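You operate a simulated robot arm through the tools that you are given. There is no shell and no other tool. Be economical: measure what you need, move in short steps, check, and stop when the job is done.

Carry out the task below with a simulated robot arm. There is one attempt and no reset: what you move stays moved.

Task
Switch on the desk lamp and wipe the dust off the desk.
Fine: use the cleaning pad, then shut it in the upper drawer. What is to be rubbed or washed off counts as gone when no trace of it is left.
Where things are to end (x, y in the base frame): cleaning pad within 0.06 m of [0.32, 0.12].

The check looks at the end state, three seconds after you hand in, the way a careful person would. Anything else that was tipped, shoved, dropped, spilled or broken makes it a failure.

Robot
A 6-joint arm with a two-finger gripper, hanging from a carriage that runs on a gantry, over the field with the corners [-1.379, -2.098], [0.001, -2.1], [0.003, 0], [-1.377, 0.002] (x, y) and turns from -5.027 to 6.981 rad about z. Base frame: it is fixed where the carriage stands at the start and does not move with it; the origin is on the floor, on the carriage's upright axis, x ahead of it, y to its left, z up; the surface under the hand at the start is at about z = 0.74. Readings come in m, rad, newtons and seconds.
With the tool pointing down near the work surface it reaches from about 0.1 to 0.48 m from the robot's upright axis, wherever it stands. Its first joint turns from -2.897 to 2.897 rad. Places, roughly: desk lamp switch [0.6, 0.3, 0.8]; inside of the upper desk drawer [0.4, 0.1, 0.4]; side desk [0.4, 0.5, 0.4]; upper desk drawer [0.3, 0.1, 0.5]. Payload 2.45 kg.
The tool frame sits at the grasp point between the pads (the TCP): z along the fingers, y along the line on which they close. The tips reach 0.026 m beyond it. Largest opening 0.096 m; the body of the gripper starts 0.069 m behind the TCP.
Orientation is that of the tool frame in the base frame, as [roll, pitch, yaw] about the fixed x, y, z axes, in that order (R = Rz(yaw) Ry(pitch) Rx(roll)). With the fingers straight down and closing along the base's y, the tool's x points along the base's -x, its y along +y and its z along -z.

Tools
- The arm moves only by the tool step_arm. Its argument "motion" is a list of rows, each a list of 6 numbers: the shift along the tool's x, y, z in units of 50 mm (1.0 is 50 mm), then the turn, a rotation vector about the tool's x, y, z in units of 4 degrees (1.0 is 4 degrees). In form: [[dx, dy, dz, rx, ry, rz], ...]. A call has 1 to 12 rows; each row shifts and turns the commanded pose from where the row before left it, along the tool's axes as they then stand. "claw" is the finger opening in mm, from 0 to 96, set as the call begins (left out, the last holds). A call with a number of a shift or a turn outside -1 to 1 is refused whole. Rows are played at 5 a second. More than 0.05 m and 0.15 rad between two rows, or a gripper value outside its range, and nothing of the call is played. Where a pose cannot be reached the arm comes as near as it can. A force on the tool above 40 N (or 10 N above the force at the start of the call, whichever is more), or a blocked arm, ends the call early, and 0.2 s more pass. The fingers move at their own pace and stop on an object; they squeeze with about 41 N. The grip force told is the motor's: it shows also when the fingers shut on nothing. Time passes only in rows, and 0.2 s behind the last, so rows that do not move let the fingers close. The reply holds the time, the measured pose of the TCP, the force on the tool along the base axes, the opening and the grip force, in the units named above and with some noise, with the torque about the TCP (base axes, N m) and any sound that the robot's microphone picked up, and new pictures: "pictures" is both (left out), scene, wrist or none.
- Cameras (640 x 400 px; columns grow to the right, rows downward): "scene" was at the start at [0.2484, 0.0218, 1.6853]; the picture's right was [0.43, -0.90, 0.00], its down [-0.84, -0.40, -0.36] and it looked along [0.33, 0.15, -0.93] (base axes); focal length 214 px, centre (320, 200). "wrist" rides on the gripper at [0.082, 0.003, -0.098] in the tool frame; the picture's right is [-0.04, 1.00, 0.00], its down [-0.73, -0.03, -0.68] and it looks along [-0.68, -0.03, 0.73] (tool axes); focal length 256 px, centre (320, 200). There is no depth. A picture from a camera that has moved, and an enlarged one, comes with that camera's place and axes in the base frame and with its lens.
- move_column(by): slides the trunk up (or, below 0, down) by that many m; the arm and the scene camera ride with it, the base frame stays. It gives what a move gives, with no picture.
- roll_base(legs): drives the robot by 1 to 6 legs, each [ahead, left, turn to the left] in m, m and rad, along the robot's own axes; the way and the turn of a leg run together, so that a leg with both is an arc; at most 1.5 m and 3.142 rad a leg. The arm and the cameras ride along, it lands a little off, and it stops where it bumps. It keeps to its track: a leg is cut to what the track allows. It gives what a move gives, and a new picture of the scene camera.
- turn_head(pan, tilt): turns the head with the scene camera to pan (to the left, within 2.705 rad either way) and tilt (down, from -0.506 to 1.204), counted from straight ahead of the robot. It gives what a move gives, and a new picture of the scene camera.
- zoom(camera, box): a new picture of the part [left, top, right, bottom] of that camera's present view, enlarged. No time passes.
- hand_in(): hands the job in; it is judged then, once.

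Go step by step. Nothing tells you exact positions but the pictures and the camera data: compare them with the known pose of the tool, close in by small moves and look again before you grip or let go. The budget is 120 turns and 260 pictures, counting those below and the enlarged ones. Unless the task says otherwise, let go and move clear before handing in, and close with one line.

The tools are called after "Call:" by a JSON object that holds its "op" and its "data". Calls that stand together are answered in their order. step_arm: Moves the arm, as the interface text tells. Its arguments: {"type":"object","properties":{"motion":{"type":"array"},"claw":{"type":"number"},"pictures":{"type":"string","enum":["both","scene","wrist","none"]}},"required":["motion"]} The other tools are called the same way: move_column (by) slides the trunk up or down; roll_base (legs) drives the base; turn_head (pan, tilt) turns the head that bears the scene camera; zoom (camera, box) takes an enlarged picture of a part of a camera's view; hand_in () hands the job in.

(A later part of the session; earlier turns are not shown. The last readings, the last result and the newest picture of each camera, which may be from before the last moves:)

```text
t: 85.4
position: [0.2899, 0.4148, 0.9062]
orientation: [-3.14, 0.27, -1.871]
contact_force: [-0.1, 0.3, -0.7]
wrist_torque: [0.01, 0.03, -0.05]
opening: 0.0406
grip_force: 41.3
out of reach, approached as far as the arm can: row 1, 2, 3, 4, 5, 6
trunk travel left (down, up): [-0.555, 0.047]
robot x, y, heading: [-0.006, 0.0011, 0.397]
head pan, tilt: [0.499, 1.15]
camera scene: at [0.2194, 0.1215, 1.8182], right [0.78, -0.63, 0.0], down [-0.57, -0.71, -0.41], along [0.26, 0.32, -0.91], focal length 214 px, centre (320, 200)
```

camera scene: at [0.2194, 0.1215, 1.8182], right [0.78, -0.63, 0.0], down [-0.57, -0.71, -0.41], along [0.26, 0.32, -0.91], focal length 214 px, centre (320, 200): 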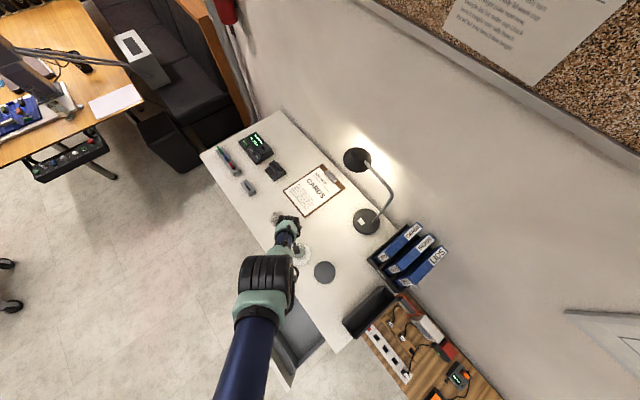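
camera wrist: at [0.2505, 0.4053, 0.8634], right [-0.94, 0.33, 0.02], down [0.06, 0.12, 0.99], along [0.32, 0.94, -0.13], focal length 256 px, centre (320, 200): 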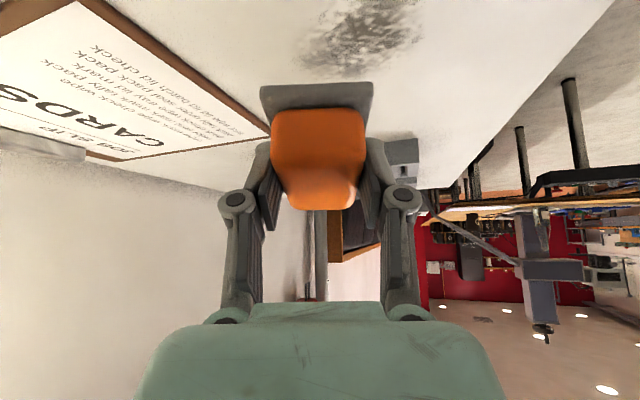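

The arm is stuck on its outer limit and the hand is near the glass. I'll raise the trunk fully and drive back over free floor to refold the arm safely.

Call:
{"op": "move_column", "data": {"by": 0.045}}

Call:
{"op": "roll_base", "data": {"legs": [[-0.6, 0, 0]]}}

Call:
{"op": "step_arm", "data": {"motion": [[0.7, 0, 0.3, 0, 0, 0], [0.7, 0, 0.3, 0, 0, 0], [0.7, 0, 0.3, 0, 0, 0], [0.7, 0, 0.3, 0, 0, 0], [0.7, 0, 0, 0, 0, 0], [0.7, 0, 0, 0, 0, 0]], "pictures": "scene"}}

```text
t: 86.3
position: [0.2917, 0.4146, 0.952]
orientation: [-3.139, 0.268, -1.871]
contact_force: [0.2, -0.1, -0.7]
wrist_torque: [-0.02, 0.05, 0.02]
opening: 0.0403
grip_force: 41.3
trunk travel left (down, up): [-0.6, 0.002]
robot x, y, heading: [0.0001, -0.0032, 0.395]
head pan, tilt: [0.499, 1.15]
```

```text
t: 89.7
position: [-0.2639, 0.1853, 0.9519]
orientation: [-3.139, 0.27, -1.868]
contact_force: [0.2, -0.2, 0.0]
wrist_torque: [-0.01, 0.02, -0.01]
opening: 0.0408
grip_force: 40.7
trunk travel left (down, up): [-0.6, 0.002]
robot x, y, heading: [-0.556, -0.2325, 0.393]
head pan, tilt: [0.499, 1.15]
camera scene: at [-0.3345, -0.1089, 1.8632], right [0.78, -0.62, 0.0], down [-0.57, -0.71, -0.41], along [0.26, 0.32, -0.91], focal length 214 px, centre (320, 200)
```

scene: 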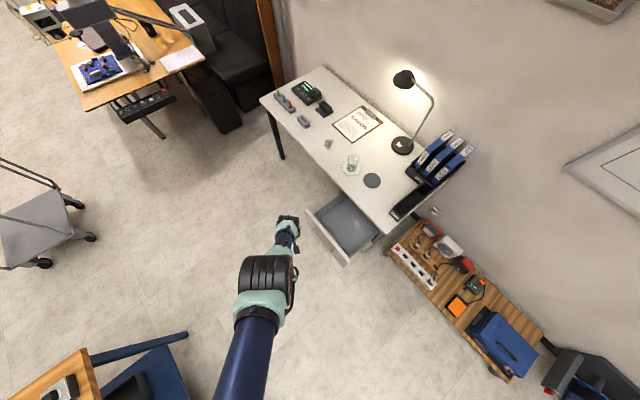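

```text
t: 91.1
position: [-0.3207, 0.0012, 0.8453]
orientation: [-3.138, 0.272, -1.868]
contact_force: [0.5, 1.1, 0.0]
wrist_torque: [-0.03, 0.06, 0.02]
opening: 0.0408
grip_force: 41.1
out of reach, approached as far as the arm can: row 4
trunk travel left (down, up): [-0.6, 0.002]
robot x, y, heading: [-0.5552, -0.2263, 0.399]
head pan, tilt: [0.499, 1.15]
camera scene: at [-0.3344, -0.1088, 1.8632], right [0.78, -0.62, 0.0], down [-0.57, -0.71, -0.41], along [0.26, 0.32, -0.91], focal length 214 px, centre (320, 200)
```

scene: 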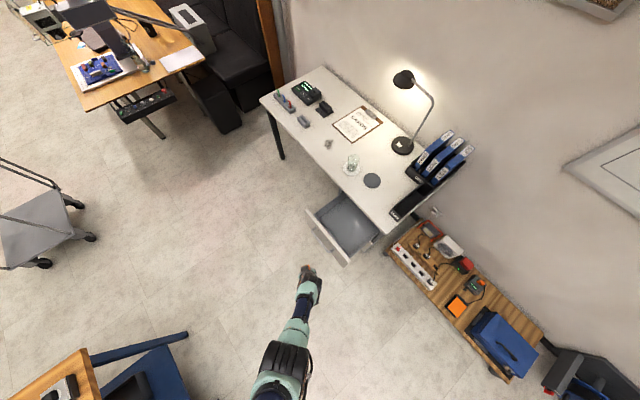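

The arm is free again. I'll raise it relative to the trunk, restore the 27° tilt, then lower the trunk for a better reach geometry.

Call:
{"op": "step_arm", "data": {"motion": [[-0.26, 0, -0.9, 0, -0.42, 0], [-0.28, 0, -0.9, 0, -0.42, 0], [-0.3, 0, -0.88, 0, -0.42, 0], [-0.33, 0, -0.87, 0, -0.42, 0], [-0.36, 0, -0.86, 0, -0.42, 0], [-0.39, 0, -0.85, 0, -0.42, 0], [-0.42, 0, -0.84, 0, -0.42, 0]], "pictures": "none"}}

Call:
{"op": "move_column", "data": {"by": -0.24}}

```text
t: 92.7
position: [-0.3201, 0.0048, 1.1739]
orientation: [-3.137, 0.475, -1.868]
contact_force: [0.0, 0.7, -0.2]
wrist_torque: [0.0, -0.02, -0.01]
opening: 0.0408
grip_force: 40.3
trunk travel left (down, up): [-0.6, 0.002]
robot x, y, heading: [-0.5539, -0.2283, 0.391]
head pan, tilt: [0.499, 1.15]
```

```text
t: 95.2
position: [-0.3193, 0.0056, 0.9322]
orientation: [-3.137, 0.475, -1.869]
contact_force: [0.4, -0.4, -0.4]
wrist_torque: [0.0, 0.02, 0.0]
opening: 0.0409
grip_force: 40.7
trunk travel left (down, up): [-0.36, 0.242]
robot x, y, heading: [-0.5554, -0.2322, 0.397]
head pan, tilt: [0.499, 1.15]
```

Call:
{"op": "move_column", "data": {"by": 0.06}}

Call:
{"op": "roll_base", "data": {"legs": [[0.603, 0, 0]]}}

```text
t: 96.2
position: [-0.3201, 0.0059, 0.9932]
orientation: [-3.136, 0.473, -1.869]
contact_force: [1.0, 0.1, -0.3]
wrist_torque: [-0.01, 0.01, -0.01]
opening: 0.0407
grip_force: 41.6
trunk travel left (down, up): [-0.42, 0.182]
robot x, y, heading: [-0.552, -0.2299, 0.397]
head pan, tilt: [0.499, 1.15]
```

```text
t: 99.6
position: [0.2344, 0.2366, 0.9932]
orientation: [-3.136, 0.476, -1.868]
contact_force: [0.4, 0.3, -0.4]
wrist_torque: [-0.01, 0.0, -0.01]
opening: 0.0408
grip_force: 40.9
trunk travel left (down, up): [-0.42, 0.182]
robot x, y, heading: [-0.0016, 0.0005, 0.402]
head pan, tilt: [0.499, 1.15]
camera scene: at [0.2191, 0.122, 1.6832], right [0.78, -0.62, 0.0], down [-0.57, -0.71, -0.41], along [0.26, 0.32, -0.91], focal length 214 px, centre (320, 200)
```

scene: 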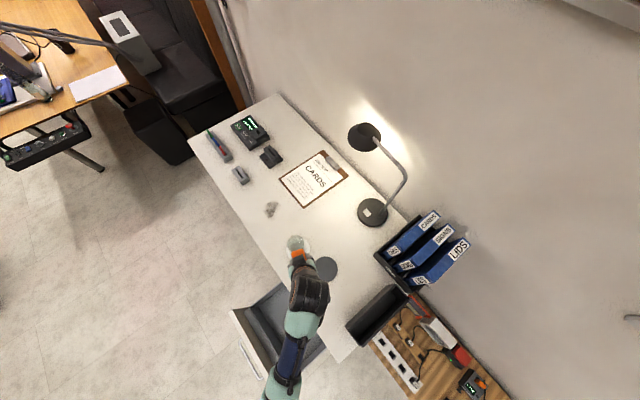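

Call:
{"op": "step_arm", "data": {"motion": [[-0.677, 0.1375, 0.3525, 0, 0, 0], [-0.677, 0.1375, 0.3525, 0, 0, 0], [-0.677, 0.1375, 0.3525, 0, 0, 0], [-0.677, 0.1375, 0.3525, 0, 0, 0], [-0.677, 0.1375, 0.3525, 0, 0, 0], [-0.677, 0.1375, 0.3525, 0, 0, 0], [-0.677, 0.1375, 0.3525, 0, 0, 0], [-0.677, 0.1375, 0.3525, 0, 0, 0]], "pictures": "wrist"}}

```text
t: 101.4
position: [0.2718, 0.5442, 0.9917]
orientation: [-3.137, 0.475, -1.868]
contact_force: [-0.3, 0.2, -1.0]
wrist_torque: [0.06, -0.03, 0.01]
opening: 0.0407
grip_force: 41.0
trunk travel left (down, up): [-0.42, 0.182]
robot x, y, heading: [-0.0048, 0.0022, 0.399]
head pan, tilt: [0.499, 1.15]
camera wrist: at [0.2336, 0.4324, 1.0409], right [-0.94, 0.33, 0.01], down [0.12, 0.32, 0.94], along [0.3, 0.89, -0.34], focal length 256 px, centre (320, 200)
```

wrist: 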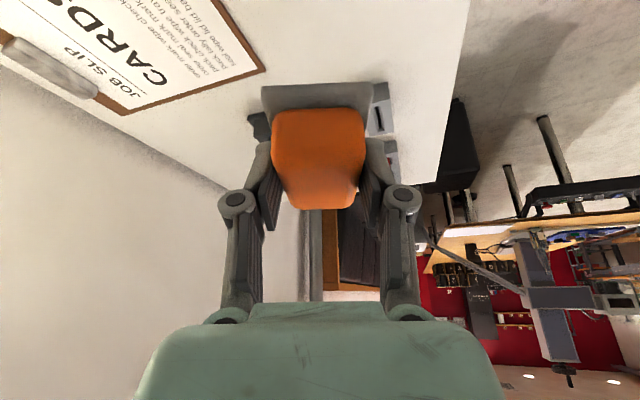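

That worked with no reach warnings. I'll lower the trunk to just above the desk and look.

Call:
{"op": "move_column", "data": {"by": -0.19}}

Call:
{"op": "step_arm", "data": {"motion": [[0, 0, 0, 0, 0, 0]]}}

Call:
{"op": "zoom", "data": {"camera": "scene", "box": [210, 150, 350, 280]}}

```text
t: 103.5
position: [0.2722, 0.5433, 0.802]
orientation: [-3.137, 0.475, -1.869]
contact_force: [0.4, 0.3, 0.0]
wrist_torque: [0.0, 0.02, 0.0]
opening: 0.0409
grip_force: 41.2
trunk travel left (down, up): [-0.23, 0.372]
robot x, y, heading: [0.0016, 0.003, 0.397]
head pan, tilt: [0.499, 1.15]
```

```text
t: 103.9
position: [0.2712, 0.5442, 0.802]
orientation: [-3.136, 0.475, -1.867]
contact_force: [0.3, 0.4, -0.2]
wrist_torque: [0.03, -0.04, -0.03]
opening: 0.041
grip_force: 41.5
trunk travel left (down, up): [-0.23, 0.372]
robot x, y, heading: [0.0008, -0.0018, 0.393]
head pan, tilt: [0.499, 1.15]
camera scene: at [0.2191, 0.122, 1.4932], right [0.78, -0.62, 0.0], down [-0.57, -0.71, -0.41], along [0.26, 0.32, -0.91], focal length 214 px, centre (320, 200)
camera wrist: at [0.2335, 0.432, 0.8509], right [-0.94, 0.33, 0.01], down [0.12, 0.32, 0.94], along [0.3, 0.89, -0.34], focal length 256 px, centre (320, 200)
```

scene: 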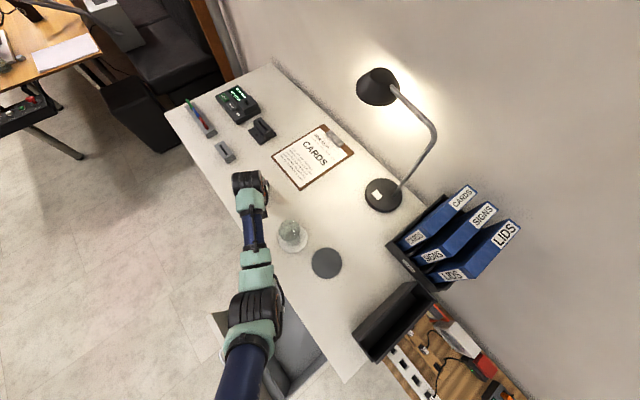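
wrist: 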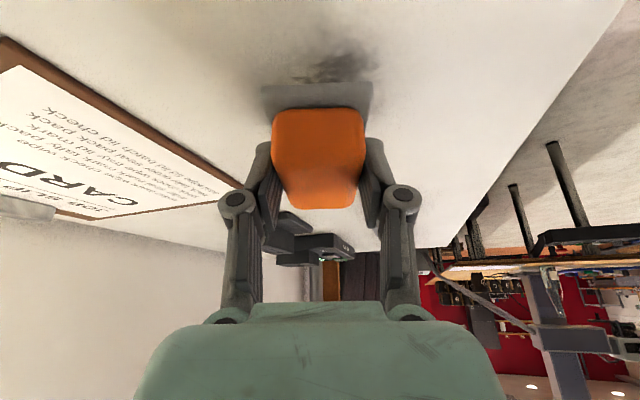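

```text
3.08 times, centred on (280, 215) of scene
camera zoom: at [0.2191, 0.122, 1.4932], right [0.78, -0.62, 0.0], down [-0.57, -0.71, -0.41], along [0.26, 0.32, -0.91], focal length 660 px, centre (443, 154)
```

zoom: 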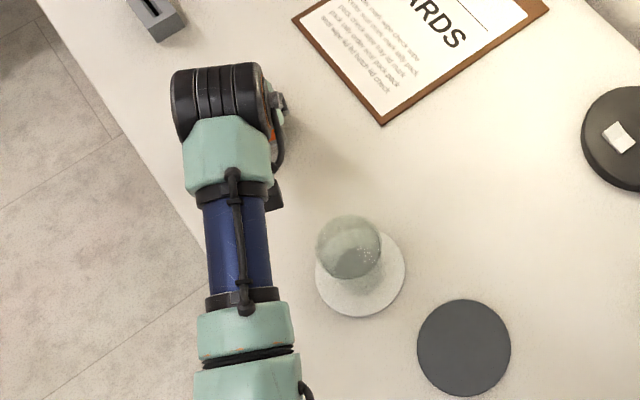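

The pad hovers 2.5 cm over the dust. I'll lower it to contact.

Call:
{"op": "step_arm", "data": {"motion": [[0.115, 0, 0.222, 0, 0, 0], [0.1, 0, 0.195, 0, 0, 0], [0.03, 0, 0.053, 0, 0, 0]], "pictures": "wrist"}}

```text
t: 104.7
position: [0.2709, 0.5449, 0.7783]
orientation: [-3.138, 0.479, -1.866]
contact_force: [-2.3, -3.8, 10.5]
wrist_torque: [-0.11, 0.27, 0.04]
opening: 0.0406
grip_force: 40.9
trunk travel left (down, up): [-0.23, 0.372]
robot x, y, heading: [-0.0024, -0.002, 0.396]
head pan, tilt: [0.499, 1.15]
camera wrist: at [0.2334, 0.4323, 0.8259], right [-0.94, 0.33, 0.01], down [0.12, 0.32, 0.94], along [0.3, 0.89, -0.34], focal length 256 px, centre (320, 200)
```

wrist: 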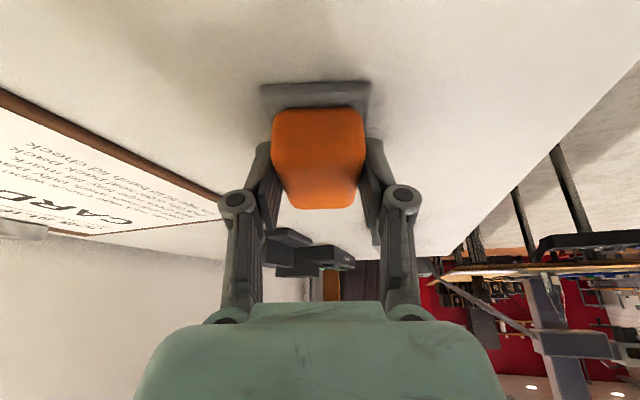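

Contact is at about 10 N. I'll wipe with strokes along the pad's short axis.

Call:
{"op": "step_arm", "data": {"motion": [[0, 0.4, 0, 0, 0, 0], [0, 0.4, 0, 0, 0, 0], [0, -0.4, 0, 0, 0, 0], [0, -0.4, 0, 0, 0, 0], [0, -0.4, 0, 0, 0, 0], [0, -0.4, 0, 0, 0, 0], [-0.355, 0, 0.184, 0, 0, 0], [0, 0.4, 0, 0, 0, 0], [0, 0.4, 0, 0, 0, 0], [0, 0.4, 0, 0, 0, 0], [0, 0.4, 0, 0, 0, 0], [0, -0.4, 0, 0, 0, 0]], "pictures": "wrist"}}

Call:
{"op": "step_arm", "data": {"motion": [[-0.355, 0, 0.184, 0, 0, 0], [0, -0.4, 0, 0, 0, 0], [0, -0.4, 0, 0, 0, 0], [0, -0.4, 0, 0, 0, 0], [0, 0.4, 0, 0, 0, 0], [0, 0.4, 0, 0, 0, 0], [0, 0.4, 0, 0, 0, 0], [0, 0.4, 0, 0, 0, 0], [0.355, 0, -0.184, 0, 0, 0], [0, -0.4, 0, 0, 0, 0], [0.355, 0, -0.184, 0, 0, 0], [0, -0.4, 0, 0, 0, 0]], "pictures": "wrist"}}

```text
t: 107.3
position: [0.2585, 0.5701, 0.7767]
orientation: [-3.139, 0.475, -1.867]
contact_force: [-0.3, 1.5, 9.6]
wrist_torque: [0.37, -0.14, 0.12]
opening: 0.0409
grip_force: 40.5
trunk travel left (down, up): [-0.23, 0.372]
robot x, y, heading: [0.0033, 0.0017, 0.394]
head pan, tilt: [0.499, 1.15]
camera wrist: at [0.2203, 0.4585, 0.826], right [-0.94, 0.33, 0.01], down [0.12, 0.32, 0.94], along [0.3, 0.89, -0.34], focal length 256 px, centre (320, 200)
```

wrist: 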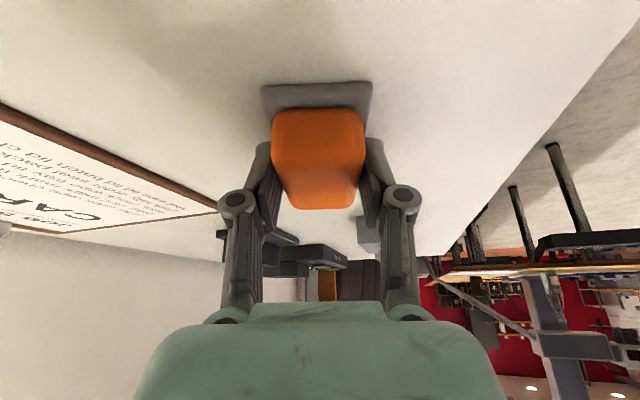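

```text
t: 109.9
position: [0.2717, 0.5466, 0.7767]
orientation: [-3.139, 0.48, -1.867]
contact_force: [-5.9, 1.2, 28.5]
wrist_torque: [0.1, 0.28, 0.16]
opening: 0.041
grip_force: 41.1
trunk travel left (down, up): [-0.23, 0.372]
robot x, y, heading: [-0.0057, 0.0023, 0.4]
head pan, tilt: [0.499, 1.15]
camera wrist: at [0.2336, 0.4341, 0.8252], right [-0.94, 0.33, 0.02], down [0.12, 0.32, 0.94], along [0.3, 0.89, -0.34], focal length 256 px, centre (320, 200)
```

wrist: 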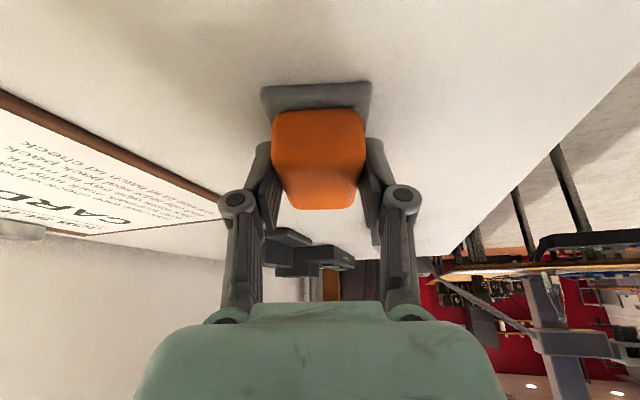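

Force has risen a bit, so I'll ease off slightly and do one pass on the near side, then lift and look.

Call:
{"op": "step_arm", "data": {"motion": [[0.26, 0, -0.16, 0, 0, 0], [0, 0.4, 0, 0, 0, 0], [0, 0.4, 0, 0, 0, 0], [0, -0.4, 0, 0, 0, 0], [0, -0.4, 0, 0, 0, 0], [0, -0.4, 0, 0, 0, 0], [0, -0.4, 0, 0, 0, 0], [0, 0.4, 0, 0, 0, 0], [0, 0.4, 0, 0, 0, 0]], "pictures": "none"}}

Call:
{"op": "step_arm", "data": {"motion": [[-0.23, 0, -0.444, 0, 0, 0], [-0.23, 0, -0.444, 0, 0, 0]], "pictures": "none"}}

Call:
{"op": "move_column", "data": {"by": 0.16}}

Call:
{"op": "step_arm", "data": {"motion": [[0, 0, 0, 0, 0, 0]]}}

```text
t: 111.9
position: [0.2684, 0.5317, 0.7779]
orientation: [-3.136, 0.476, -1.868]
contact_force: [2.7, 0.2, 11.2]
wrist_torque: [0.31, -0.1, -0.12]
opening: 0.0408
grip_force: 41.0
trunk travel left (down, up): [-0.23, 0.372]
robot x, y, heading: [-0.002, 0.0018, 0.394]
head pan, tilt: [0.499, 1.15]
```

```text
t: 112.5
position: [0.2663, 0.5289, 0.8257]
orientation: [-3.137, 0.474, -1.868]
contact_force: [0.2, 0.5, -0.6]
wrist_torque: [0.03, -0.01, -0.02]
opening: 0.0408
grip_force: 41.5
trunk travel left (down, up): [-0.23, 0.372]
robot x, y, heading: [-0.0016, -0.0008, 0.396]
head pan, tilt: [0.499, 1.15]
```

```text
t: 114.3
position: [0.2661, 0.529, 0.986]
orientation: [-3.136, 0.474, -1.867]
contact_force: [0.4, 0.3, -0.7]
wrist_torque: [0.0, 0.0, -0.01]
opening: 0.0408
grip_force: 41.1
trunk travel left (down, up): [-0.39, 0.212]
robot x, y, heading: [0.0009, -0.0026, 0.398]
head pan, tilt: [0.499, 1.15]
```

```text
t: 114.7
position: [0.2661, 0.5302, 0.9864]
orientation: [-3.136, 0.475, -1.868]
contact_force: [-0.3, 0.2, -1.2]
wrist_torque: [0.01, -0.01, 0.0]
opening: 0.0407
grip_force: 40.5
trunk travel left (down, up): [-0.39, 0.212]
robot x, y, heading: [0.0001, 0.0034, 0.398]
head pan, tilt: [0.499, 1.15]
camera scene: at [0.2191, 0.122, 1.6531], right [0.78, -0.62, 0.0], down [-0.57, -0.71, -0.41], along [0.26, 0.32, -0.91], focal length 214 px, centre (320, 200)
camera wrist: at [0.2287, 0.4172, 1.035], right [-0.94, 0.33, 0.01], down [0.12, 0.32, 0.94], along [0.3, 0.89, -0.34], focal length 256 px, centre (320, 200)
```

scene: 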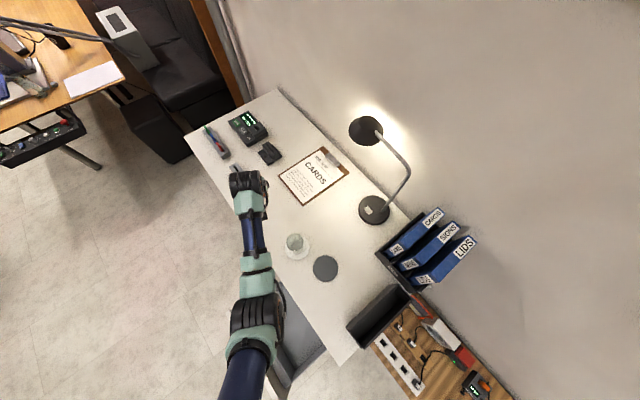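
wrist: 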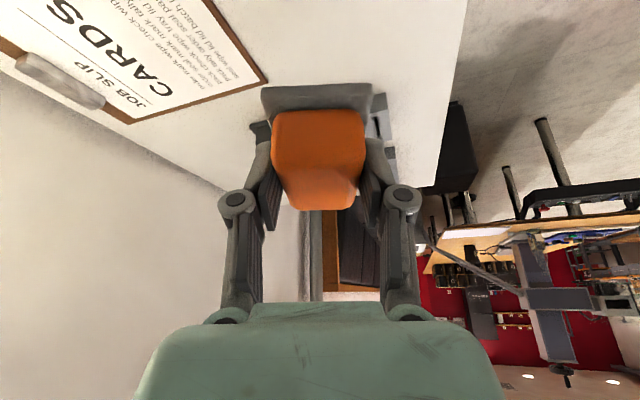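

The dust spot is hidden by the arm, so I'll retract along the path I came in and look.

Call:
{"op": "step_arm", "data": {"motion": [[0.677, -0.1375, -0.3525, 0, 0, 0], [0.677, -0.1375, -0.3525, 0, 0, 0], [0.677, -0.1375, -0.3525, 0, 0, 0], [0.677, -0.1375, -0.3525, 0, 0, 0], [0.677, -0.1375, -0.3525, 0, 0, 0], [0.677, -0.1375, -0.3525, 0, 0, 0], [0.677, -0.1375, -0.3525, 0, 0, 0]], "pictures": "none"}}

Call:
{"op": "zoom", "data": {"camera": "scene", "box": [200, 150, 340, 270]}}

Call:
{"op": "zoom", "data": {"camera": "scene", "box": [245, 185, 295, 225]}}

```text
t: 116.3
position: [0.2355, 0.2599, 0.9879]
orientation: [-3.138, 0.475, -1.867]
contact_force: [0.8, -0.1, -0.5]
wrist_torque: [-0.02, 0.0, 0.0]
opening: 0.0407
grip_force: 41.1
trunk travel left (down, up): [-0.39, 0.212]
robot x, y, heading: [0.002, 0.0007, 0.397]
head pan, tilt: [0.499, 1.15]
```

```text
3.33 times, centred on (270, 210) of scene
camera zoom: at [0.2191, 0.1221, 1.6532], right [0.78, -0.62, 0.0], down [-0.57, -0.71, -0.41], along [0.26, 0.32, -0.91], focal length 715 px, centre (487, 167)
```

zoom: 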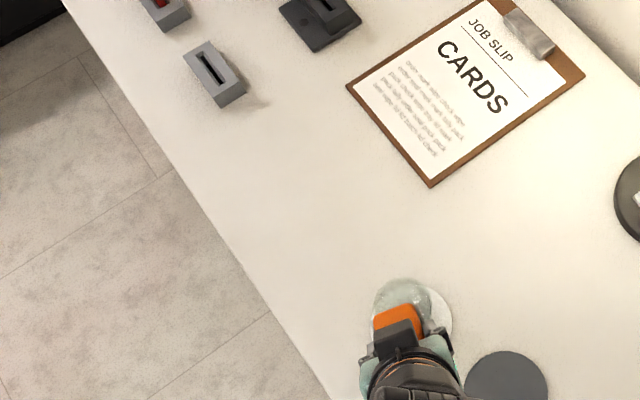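

```text
10.00 times, centred on (270, 205) of scene
camera zoom: at [0.2191, 0.1221, 1.6532], right [0.78, -0.62, 0.0], down [-0.57, -0.71, -0.41], along [0.26, 0.32, -0.91], focal length 2145 px, centre (820, 150)
```

zoom: 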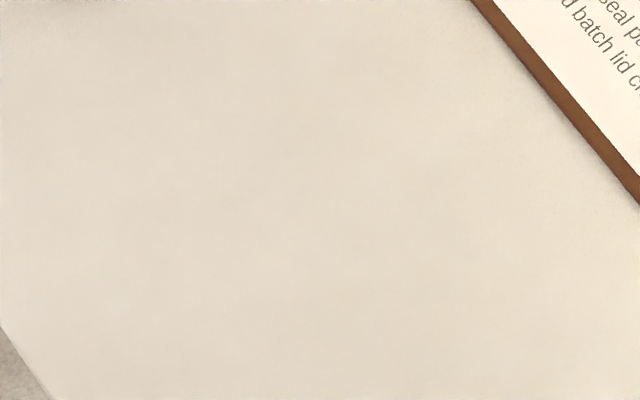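

The desk is clean where the dust was. Now I'll drive so the hand comes over the open drawer at about (0.05, 0.12).

Call:
{"op": "roll_base", "data": {"legs": [[-0.225, -0.058, 0]]}}

Call:
{"op": "turn_head", "data": {"pan": 0.2, "tilt": 1.2}}

Call:
{"op": "zoom", "data": {"camera": "scene", "box": [120, 60, 420, 400]}}

```text
t: 118.1
position: [0.0518, 0.1218, 0.9879]
orientation: [-3.135, 0.475, -1.872]
contact_force: [0.0, 0.7, -0.1]
wrist_torque: [0.0, 0.01, 0.01]
opening: 0.041
grip_force: 40.8
trunk travel left (down, up): [-0.39, 0.212]
robot x, y, heading: [-0.1817, -0.1332, 0.391]
head pan, tilt: [0.499, 1.15]
camera scene: at [0.0355, -0.0164, 1.6532], right [0.78, -0.63, 0.0], down [-0.57, -0.71, -0.41], along [0.26, 0.32, -0.91], focal length 214 px, centre (320, 200)
```

scene: 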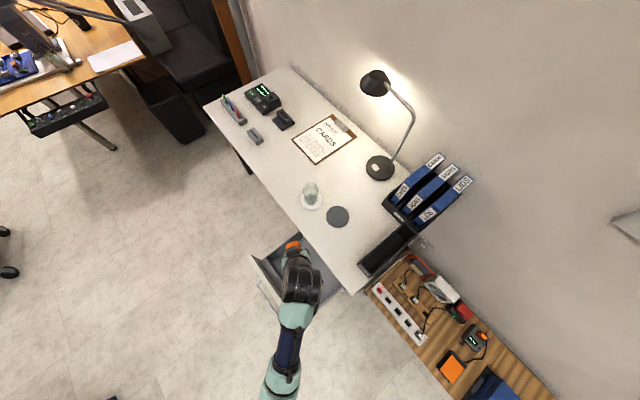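

```text
t: 118.9
position: [0.0518, 0.1214, 0.988]
orientation: [-3.136, 0.475, -1.871]
contact_force: [0.6, -0.2, -0.7]
wrist_torque: [-0.02, 0.04, 0.0]
opening: 0.0407
grip_force: 40.6
trunk travel left (down, up): [-0.39, 0.212]
robot x, y, heading: [-0.1842, -0.14, 0.392]
head pan, tilt: [0.201, 1.201]
camera scene: at [0.0445, -0.0315, 1.6503], right [0.56, -0.83, 0.0], down [-0.77, -0.52, -0.36], along [0.3, 0.2, -0.93], focal length 214 px, centre (320, 200)
```

scene: 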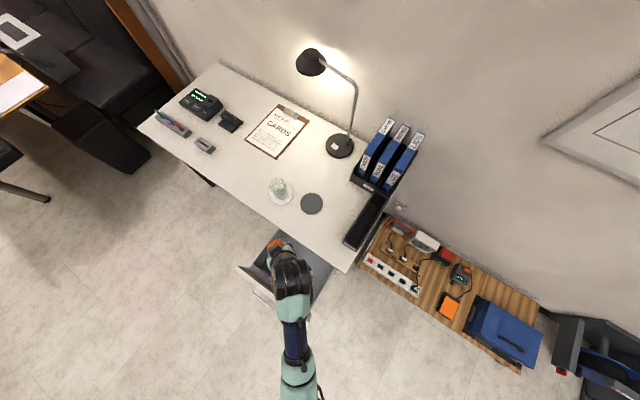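

```text
1.18 times, centred on (270, 230) of scene
camera zoom: at [0.0445, -0.0315, 1.6503], right [0.56, -0.83, 0.0], down [-0.77, -0.52, -0.36], along [0.3, 0.2, -0.93], focal length 252 px, centre (379, 165)
```

zoom: 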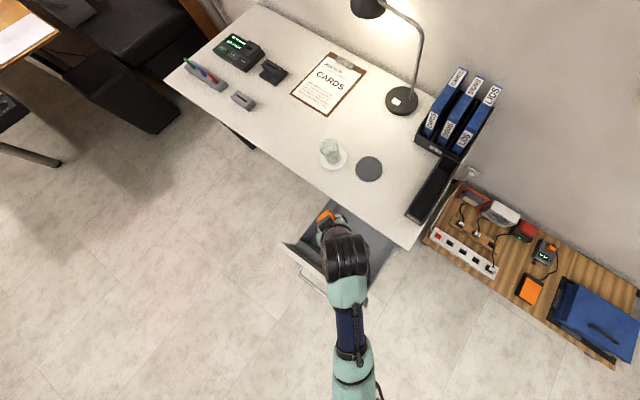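

The pad is over the open drawer. I'll nudge it 1.6 cm away from the desk edge, lower the trunk and look again.

Call:
{"op": "step_arm", "data": {"motion": [[0.22, 0.26, -0.11, 0, 0, 0]], "pictures": "none"}}

Call:
{"op": "move_column", "data": {"by": -0.24}}

Call:
{"op": "step_arm", "data": {"motion": [[0, 0, 0, 0, 0, 0]]}}

Call:
{"op": "zoom", "data": {"camera": "scene", "box": [200, 200, 380, 330]}}

```text
t: 119.3
position: [0.0356, 0.1134, 0.9874]
orientation: [-3.136, 0.474, -1.869]
contact_force: [0.3, -0.5, 0.0]
wrist_torque: [-0.03, 0.02, 0.01]
opening: 0.0409
grip_force: 41.5
trunk travel left (down, up): [-0.39, 0.212]
robot x, y, heading: [-0.1844, -0.1391, 0.389]
head pan, tilt: [0.201, 1.201]
```

```text
t: 121.8
position: [0.0367, 0.1141, 0.7473]
orientation: [-3.137, 0.475, -1.871]
contact_force: [-0.6, 0.7, -1.1]
wrist_torque: [0.0, -0.01, 0.03]
opening: 0.0409
grip_force: 41.0
trunk travel left (down, up): [-0.15, 0.452]
robot x, y, heading: [-0.1841, -0.1351, 0.398]
head pan, tilt: [0.201, 1.201]
```

```text
t: 122.2
position: [0.0353, 0.1134, 0.7471]
orientation: [-3.136, 0.474, -1.871]
contact_force: [-0.4, -0.2, -1.1]
wrist_torque: [0.01, -0.02, -0.01]
opening: 0.0406
grip_force: 41.0
trunk travel left (down, up): [-0.15, 0.452]
robot x, y, heading: [-0.1819, -0.136, 0.391]
head pan, tilt: [0.201, 1.201]
camera scene: at [0.0445, -0.0315, 1.4103], right [0.56, -0.83, 0.0], down [-0.77, -0.52, -0.36], along [0.3, 0.2, -0.93], focal length 214 px, centre (320, 200)
camera wrist: at [-0.0029, 0.0018, 0.7965], right [-0.94, 0.33, 0.01], down [0.13, 0.32, 0.94], along [0.31, 0.89, -0.34], focal length 256 px, centre (320, 200)
```

scene: 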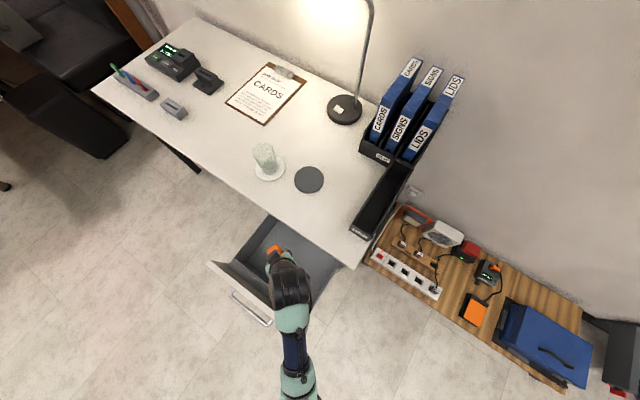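
wrist: 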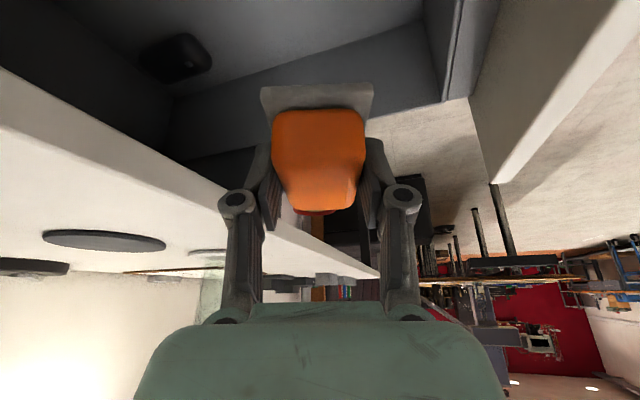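

```text
3.08 times, centred on (290, 265) of scene
camera zoom: at [0.0445, -0.0315, 1.4103], right [0.56, -0.83, 0.0], down [-0.77, -0.52, -0.36], along [0.3, 0.2, -0.93], focal length 660 px, centre (412, 0)
```

zoom: 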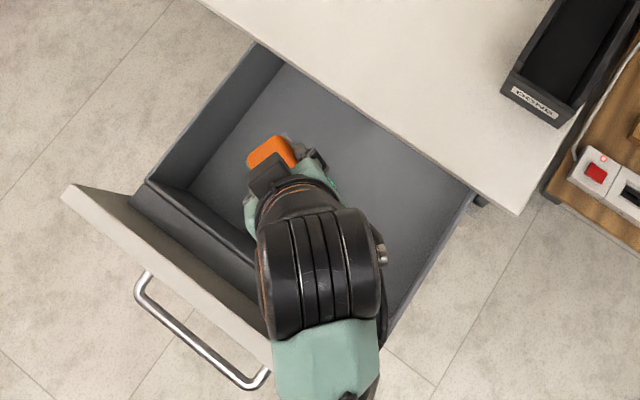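

The drawer floor is at z ≈ 0.463 with rims at 0.593, spanning y from about -0.05 to 0.28. I'll shift +y by 1.5 cm, lower the trunk 0.145 m and then look.

Call:
{"op": "step_arm", "data": {"motion": [[-0.254, 0.09, 0.132, 0, 0, 0]], "pictures": "none"}}

Call:
{"op": "move_column", "data": {"by": -0.145}}

Call:
{"op": "step_arm", "data": {"motion": [[0.23, 0, 0.444, 0, 0, 0]]}}

Call:
{"op": "zoom", "data": {"camera": "scene", "box": [200, 200, 380, 330]}}

```text
t: 122.6
position: [0.0357, 0.1295, 0.7469]
orientation: [-3.137, 0.473, -1.872]
contact_force: [0.0, -0.9, -0.6]
wrist_torque: [0.0, -0.02, 0.02]
opening: 0.0408
grip_force: 40.9
trunk travel left (down, up): [-0.15, 0.452]
robot x, y, heading: [-0.1856, -0.1376, 0.392]
head pan, tilt: [0.201, 1.201]
```

```text
t: 124.3
position: [0.0401, 0.1246, 0.6073]
orientation: [-3.128, 0.481, -1.868]
contact_force: [-0.6, 0.3, -0.1]
wrist_torque: [-0.01, 0.01, 0.01]
opening: 0.0406
grip_force: 41.1
trunk travel left (down, up): [-0.005, 0.597]
robot x, y, heading: [-0.185, -0.141, 0.392]
head pan, tilt: [0.201, 1.201]
```

```text
t: 124.9
position: [0.0511, 0.1356, 0.6078]
orientation: [-3.093, 0.53, -1.851]
contact_force: [-0.9, -0.4, -0.7]
wrist_torque: [0.0, -0.02, -0.02]
opening: 0.041
grip_force: 41.6
trunk travel left (down, up): [-0.005, 0.597]
robot x, y, heading: [-0.1834, -0.1385, 0.395]
head pan, tilt: [0.201, 1.201]
stopped in row 1: the arm was blocked; the commanded pose is now the measured one
camera scene: at [0.0474, -0.0329, 1.2717], right [0.56, -0.83, 0.0], down [-0.77, -0.52, -0.36], along [0.3, 0.2, -0.93], focal length 214 px, centre (320, 200)
camera wrist: at [0.0093, 0.0207, 0.6507], right [-0.94, 0.33, -0.02], down [0.08, 0.28, 0.96], along [0.33, 0.9, -0.29], focal length 256 px, centre (320, 200)
```

scene: 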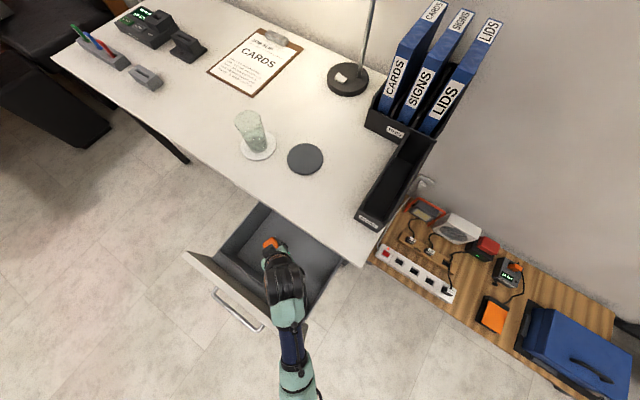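
wrist: 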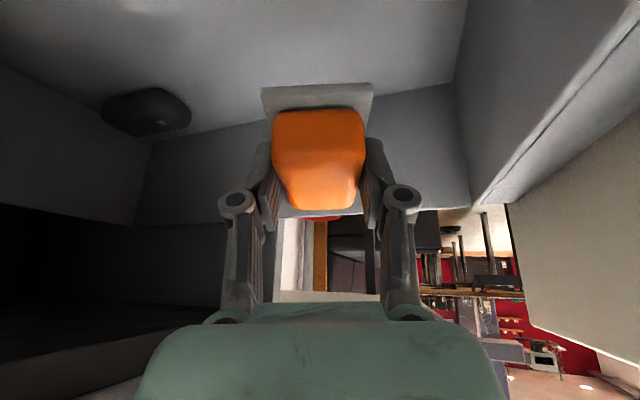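

```text
3.08 times, centred on (290, 265) of scene
camera zoom: at [0.0474, -0.0329, 1.2717], right [0.56, -0.83, 0.0], down [-0.77, -0.52, -0.36], along [0.3, 0.2, -0.93], focal length 660 px, centre (412, 0)
```

zoom: 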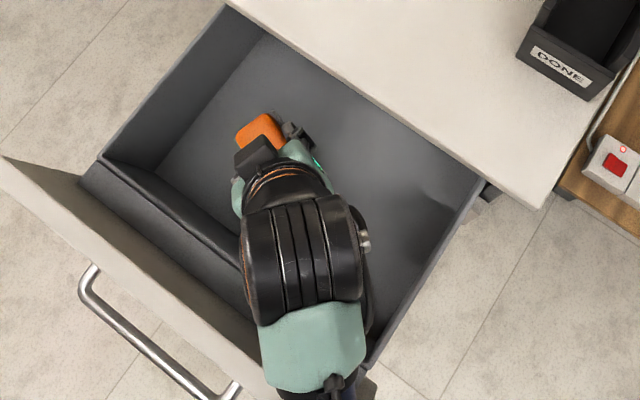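

The forearm touched the drawer corner because the arm is too folded with the trunk so low. I'll raise the trunk and lower the arm steeply instead.

Call:
{"op": "move_column", "data": {"by": 0.22}}

Call:
{"op": "step_arm", "data": {"motion": [[0, 0, 0, 0, 0, 0]], "pictures": "none"}}

Call:
{"op": "zoom", "data": {"camera": "scene", "box": [180, 180, 400, 360]}}

```text
t: 127.2
position: [0.041, 0.1336, 0.8114]
orientation: [-3.114, 0.507, -1.86]
contact_force: [-0.1, -0.5, -0.2]
wrist_torque: [-0.01, -0.03, 0.0]
opening: 0.0407
grip_force: 40.7
trunk travel left (down, up): [-0.225, 0.377]
robot x, y, heading: [-0.1823, -0.1359, 0.392]
head pan, tilt: [0.201, 1.201]
```

```text
t: 127.6
position: [0.0412, 0.1335, 0.8108]
orientation: [-3.114, 0.506, -1.861]
contact_force: [-0.2, 0.0, -1.0]
wrist_torque: [-0.01, 0.02, -0.01]
opening: 0.0408
grip_force: 40.7
trunk travel left (down, up): [-0.225, 0.377]
robot x, y, heading: [-0.1827, -0.1386, 0.393]
head pan, tilt: [0.201, 1.201]
```

```text
2.22 times, centred on (290, 270) of scene
camera zoom: at [0.0445, -0.0315, 1.4853], right [0.56, -0.83, 0.0], down [-0.77, -0.52, -0.36], along [0.3, 0.2, -0.93], focal length 477 px, centre (387, 44)
```

zoom: 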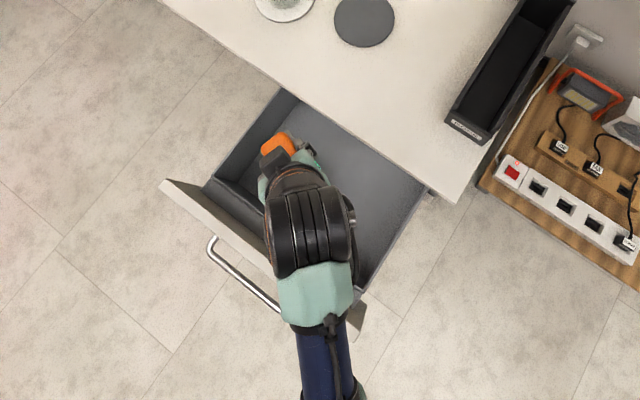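

The drawer looks fine, perhaps 1 cm further open. I'll lower the arm straight down by 0.16 m and check.

Call:
{"op": "step_arm", "data": {"motion": [[0.388, 0, 0.7, 0, 0, 0], [0.388, 0, 0.7, 0, 0, 0], [0.388, 0, 0.7, 0, 0, 0], [0.388, 0, 0.7, 0, 0, 0]]}}

Call:
{"op": "zoom", "data": {"camera": "scene", "box": [180, 180, 400, 360]}}

```text
t: 128.6
position: [0.0428, 0.1316, 0.6511]
orientation: [-3.113, 0.506, -1.861]
contact_force: [0.5, -0.3, -0.9]
wrist_torque: [0.02, 0.0, 0.01]
opening: 0.0409
grip_force: 40.6
trunk travel left (down, up): [-0.225, 0.377]
robot x, y, heading: [-0.1854, -0.1364, 0.393]
head pan, tilt: [0.201, 1.201]
camera scene: at [0.0445, -0.0315, 1.4853], right [0.56, -0.83, 0.0], down [-0.77, -0.52, -0.36], along [0.3, 0.2, -0.93], focal length 214 px, centre (320, 200)
camera wrist: at [0.0028, 0.0183, 0.6967], right [-0.94, 0.33, 0.0], down [0.1, 0.3, 0.95], along [0.32, 0.9, -0.31], focal length 256 px, centre (320, 200)
```

scene: 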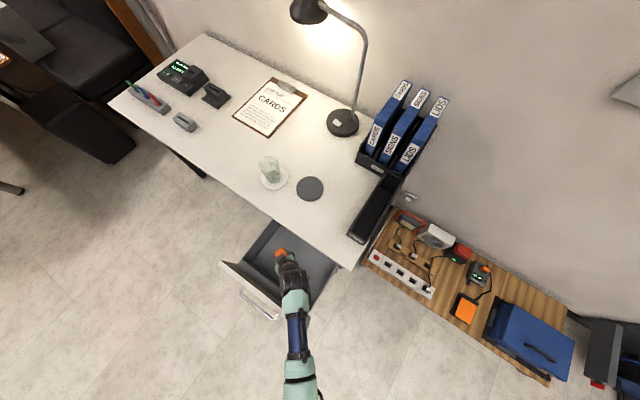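
wrist: 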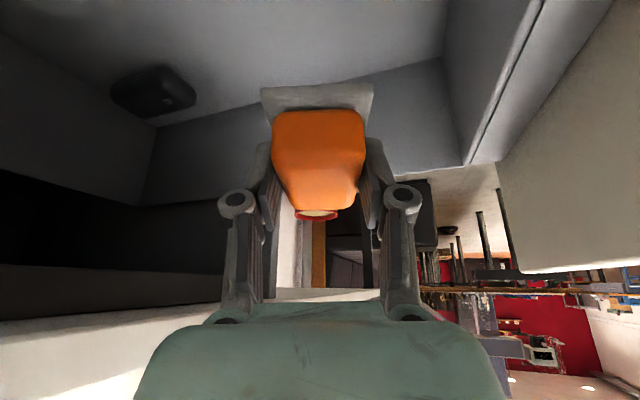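

```text
2.22 times, centred on (290, 270) of scene
camera zoom: at [0.0445, -0.0315, 1.4853], right [0.56, -0.83, 0.0], down [-0.77, -0.52, -0.36], along [0.3, 0.2, -0.93], focal length 477 px, centre (387, 44)
```

zoom: 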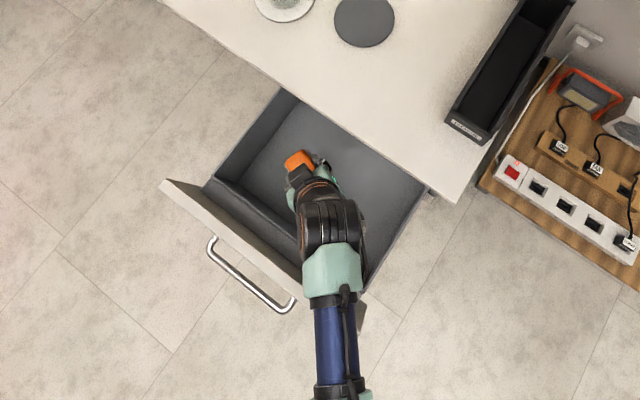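

The forearm gets steeper as the arm goes down. I'll continue down in small steps.

Call:
{"op": "step_arm", "data": {"motion": [[0.291, 0, 0.525, 0, 0, 0], [0.291, 0, 0.525, 0, 0, 0], [0.291, 0, 0.525, 0, 0, 0]]}}

Call:
{"op": "zoom", "data": {"camera": "scene", "box": [180, 180, 400, 360]}}

```text
t: 129.4
position: [0.046, 0.1319, 0.5629]
orientation: [-3.112, 0.508, -1.862]
contact_force: [-0.8, 0.7, -0.2]
wrist_torque: [-0.02, -0.03, -0.02]
opening: 0.0409
grip_force: 40.4
trunk travel left (down, up): [-0.225, 0.377]
robot x, y, heading: [-0.1827, -0.1367, 0.392]
head pan, tilt: [0.201, 1.201]
camera scene: at [0.0446, -0.0314, 1.4853], right [0.56, -0.83, 0.0], down [-0.77, -0.52, -0.36], along [0.3, 0.2, -0.93], focal length 214 px, centre (320, 200)
camera wrist: at [0.0056, 0.0189, 0.609], right [-0.94, 0.33, 0.0], down [0.1, 0.29, 0.95], along [0.32, 0.9, -0.31], focal length 256 px, centre (320, 200)
```

scene: 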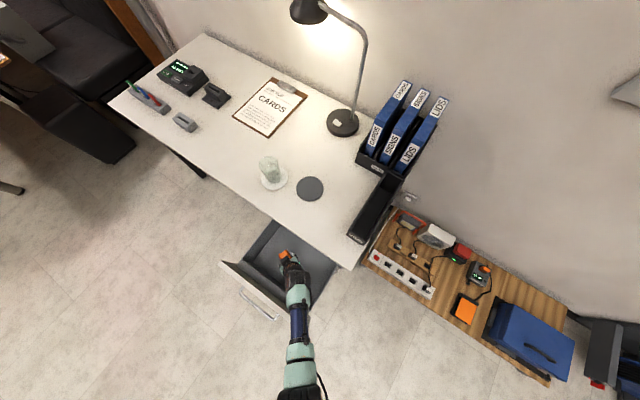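
wrist: 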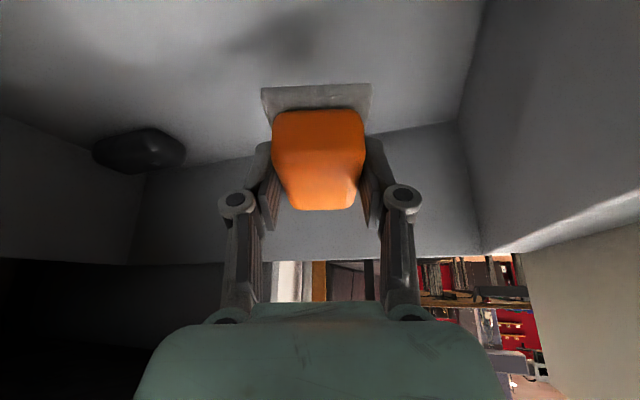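

```text
2.22 times, centred on (290, 270) of scene
camera zoom: at [0.0446, -0.0314, 1.4853], right [0.56, -0.83, 0.0], down [-0.77, -0.52, -0.36], along [0.3, 0.2, -0.93], focal length 477 px, centre (387, 44)
```

zoom: 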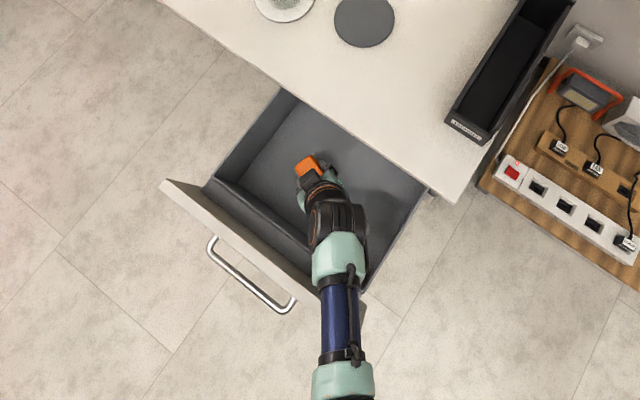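

Call:
{"op": "step_arm", "data": {"motion": [[0.145, 0, 0.262, 0, 0, 0], [0.145, 0, 0.262, 0, 0, 0], [0.048, 0, 0.088, 0, 0, 0]]}}

```text
t: 130.2
position: [0.0475, 0.1324, 0.5278]
orientation: [-3.113, 0.507, -1.862]
contact_force: [0.6, 0.8, -0.7]
wrist_torque: [-0.02, 0.04, -0.06]
opening: 0.0408
grip_force: 40.7
trunk travel left (down, up): [-0.225, 0.377]
robot x, y, heading: [-0.1787, -0.1359, 0.391]
head pan, tilt: [0.201, 1.201]
camera scene: at [0.0445, -0.0315, 1.4853], right [0.56, -0.83, 0.0], down [-0.77, -0.52, -0.36], along [0.3, 0.2, -0.93], focal length 214 px, centre (320, 200)
camera wrist: at [0.0074, 0.0185, 0.5725], right [-0.94, 0.33, 0.0], down [0.1, 0.3, 0.95], along [0.32, 0.9, -0.31], focal length 256 px, centre (320, 200)
```

scene: 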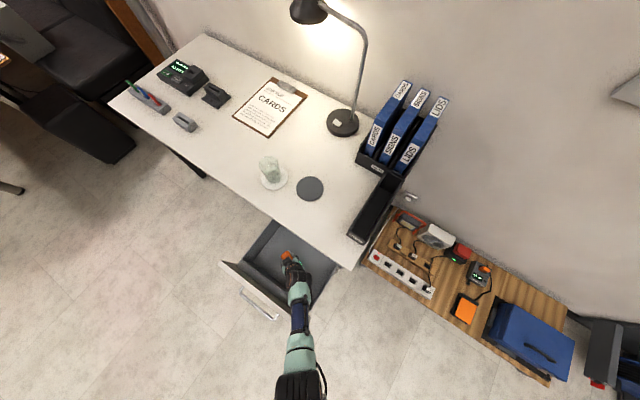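
wrist: 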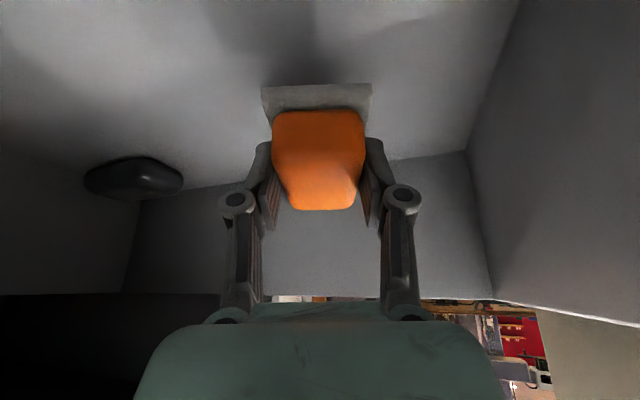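

The floor is about 2–3 cm below the pad. I'll continue gently.

Call:
{"op": "step_arm", "data": {"motion": [[0.058, 0, 0.105, 0, 0, 0], [0.058, 0, 0.105, 0, 0, 0], [0.058, 0, 0.105, 0, 0, 0], [0.038, 0, 0.07, 0, 0, 0]], "pictures": "wrist"}}

```text
t: 131.2
position: [0.0491, 0.1317, 0.5059]
orientation: [-3.116, 0.508, -1.863]
contact_force: [0.1, -0.2, -0.4]
wrist_torque: [-0.03, 0.0, 0.01]
opening: 0.0408
grip_force: 40.6
trunk travel left (down, up): [-0.225, 0.377]
robot x, y, heading: [-0.1846, -0.1387, 0.393]
head pan, tilt: [0.201, 1.201]
camera wrist: at [0.0077, 0.019, 0.5505], right [-0.94, 0.33, 0.0], down [0.1, 0.3, 0.95], along [0.32, 0.9, -0.31], focal length 256 px, centre (320, 200)
```

wrist: 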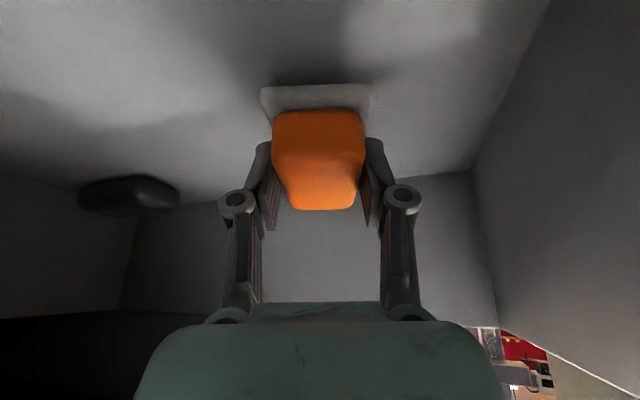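

Call:
{"op": "step_arm", "data": {"motion": [[0.039, 0, 0.07, 0, 0, 0], [0.039, 0, 0.07, 0, 0, 0], [0.039, 0, 0.07, 0, 0, 0]], "pictures": "wrist"}}

```text
t: 132.0
position: [0.0489, 0.1324, 0.4946]
orientation: [-3.113, 0.508, -1.86]
contact_force: [0.4, -0.4, -0.5]
wrist_torque: [0.0, 0.01, 0.01]
opening: 0.0408
grip_force: 41.2
trunk travel left (down, up): [-0.225, 0.377]
robot x, y, heading: [-0.1857, -0.1384, 0.39]
head pan, tilt: [0.201, 1.201]
camera wrist: at [0.0085, 0.019, 0.5384], right [-0.94, 0.33, 0.0], down [0.1, 0.3, 0.95], along [0.32, 0.9, -0.31], focal length 256 px, centre (320, 200)
```

wrist: 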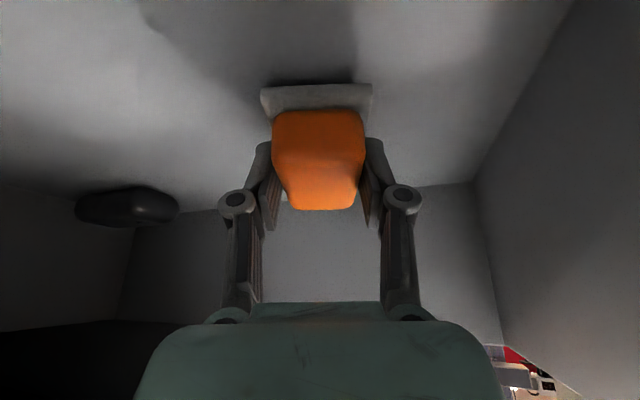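

Call:
{"op": "step_arm", "data": {"motion": [[0.039, 0, 0.07, 0, 0, 0], [0.039, 0, 0.07, 0, 0, 0], [0.039, 0, 0.07, 0, 0, 0]], "pictures": "wrist"}}

```text
t: 132.8
position: [0.0506, 0.1319, 0.4824]
orientation: [-3.113, 0.508, -1.862]
contact_force: [-0.7, -4.0, 18.1]
wrist_torque: [-0.49, 0.55, 0.16]
opening: 0.0406
grip_force: 41.2
trunk travel left (down, up): [-0.225, 0.377]
robot x, y, heading: [-0.1874, -0.1372, 0.393]
head pan, tilt: [0.201, 1.201]
camera wrist: at [0.0107, 0.0189, 0.5271], right [-0.94, 0.33, -0.01], down [0.1, 0.29, 0.95], along [0.32, 0.9, -0.31], focal length 256 px, centre (320, 200)
```

wrist: 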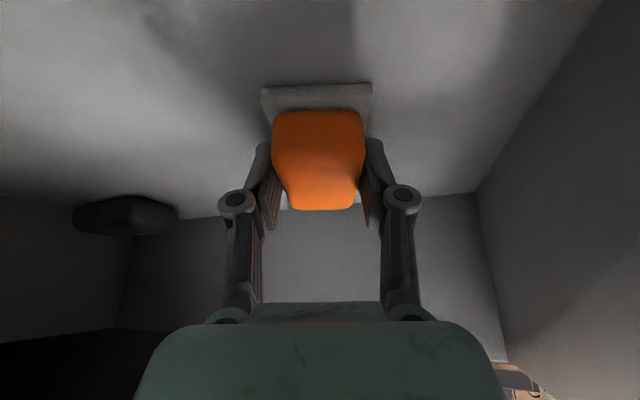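

Contact with the drawer floor is at about 18 N, with the pad at about (0.053, 0.14). I'll open the fingers and rise.

Call:
{"op": "step_arm", "data": {"motion": [[-0.02, 0, -0.035, 0, 0, 0], [0, 0, 0, 0, 0, 0], [0, 0, 0, 0, 0, 0], [-0.1, 0, -0.17, 0, 0, 0], [-0.194, 0, -0.35, 0, 0, 0], [-0.194, 0, -0.35, 0, 0, 0]], "claw": 66, "pictures": "wrist"}}

```text
t: 134.2
position: [0.0482, 0.134, 0.5328]
orientation: [-3.112, 0.506, -1.863]
contact_force: [0.0, 0.0, -0.1]
wrist_torque: [-0.02, 0.02, 0.06]
opening: 0.0661
grip_force: 0.1
trunk travel left (down, up): [-0.225, 0.377]
robot x, y, heading: [-0.1824, -0.1362, 0.389]
head pan, tilt: [0.201, 1.201]
camera wrist: at [0.0078, 0.0208, 0.5785], right [-0.94, 0.33, 0.0], down [0.1, 0.3, 0.95], along [0.32, 0.9, -0.31], focal length 256 px, centre (320, 200)
```

wrist: 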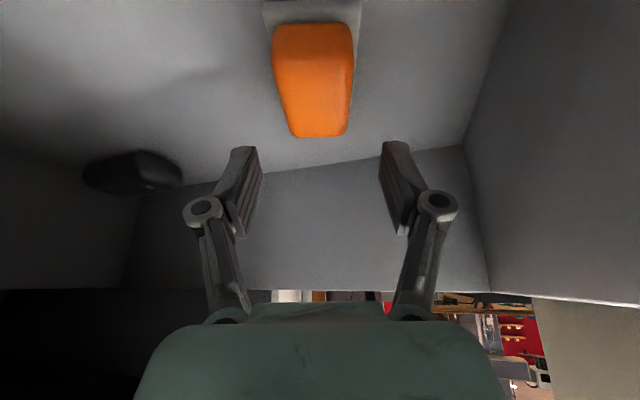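

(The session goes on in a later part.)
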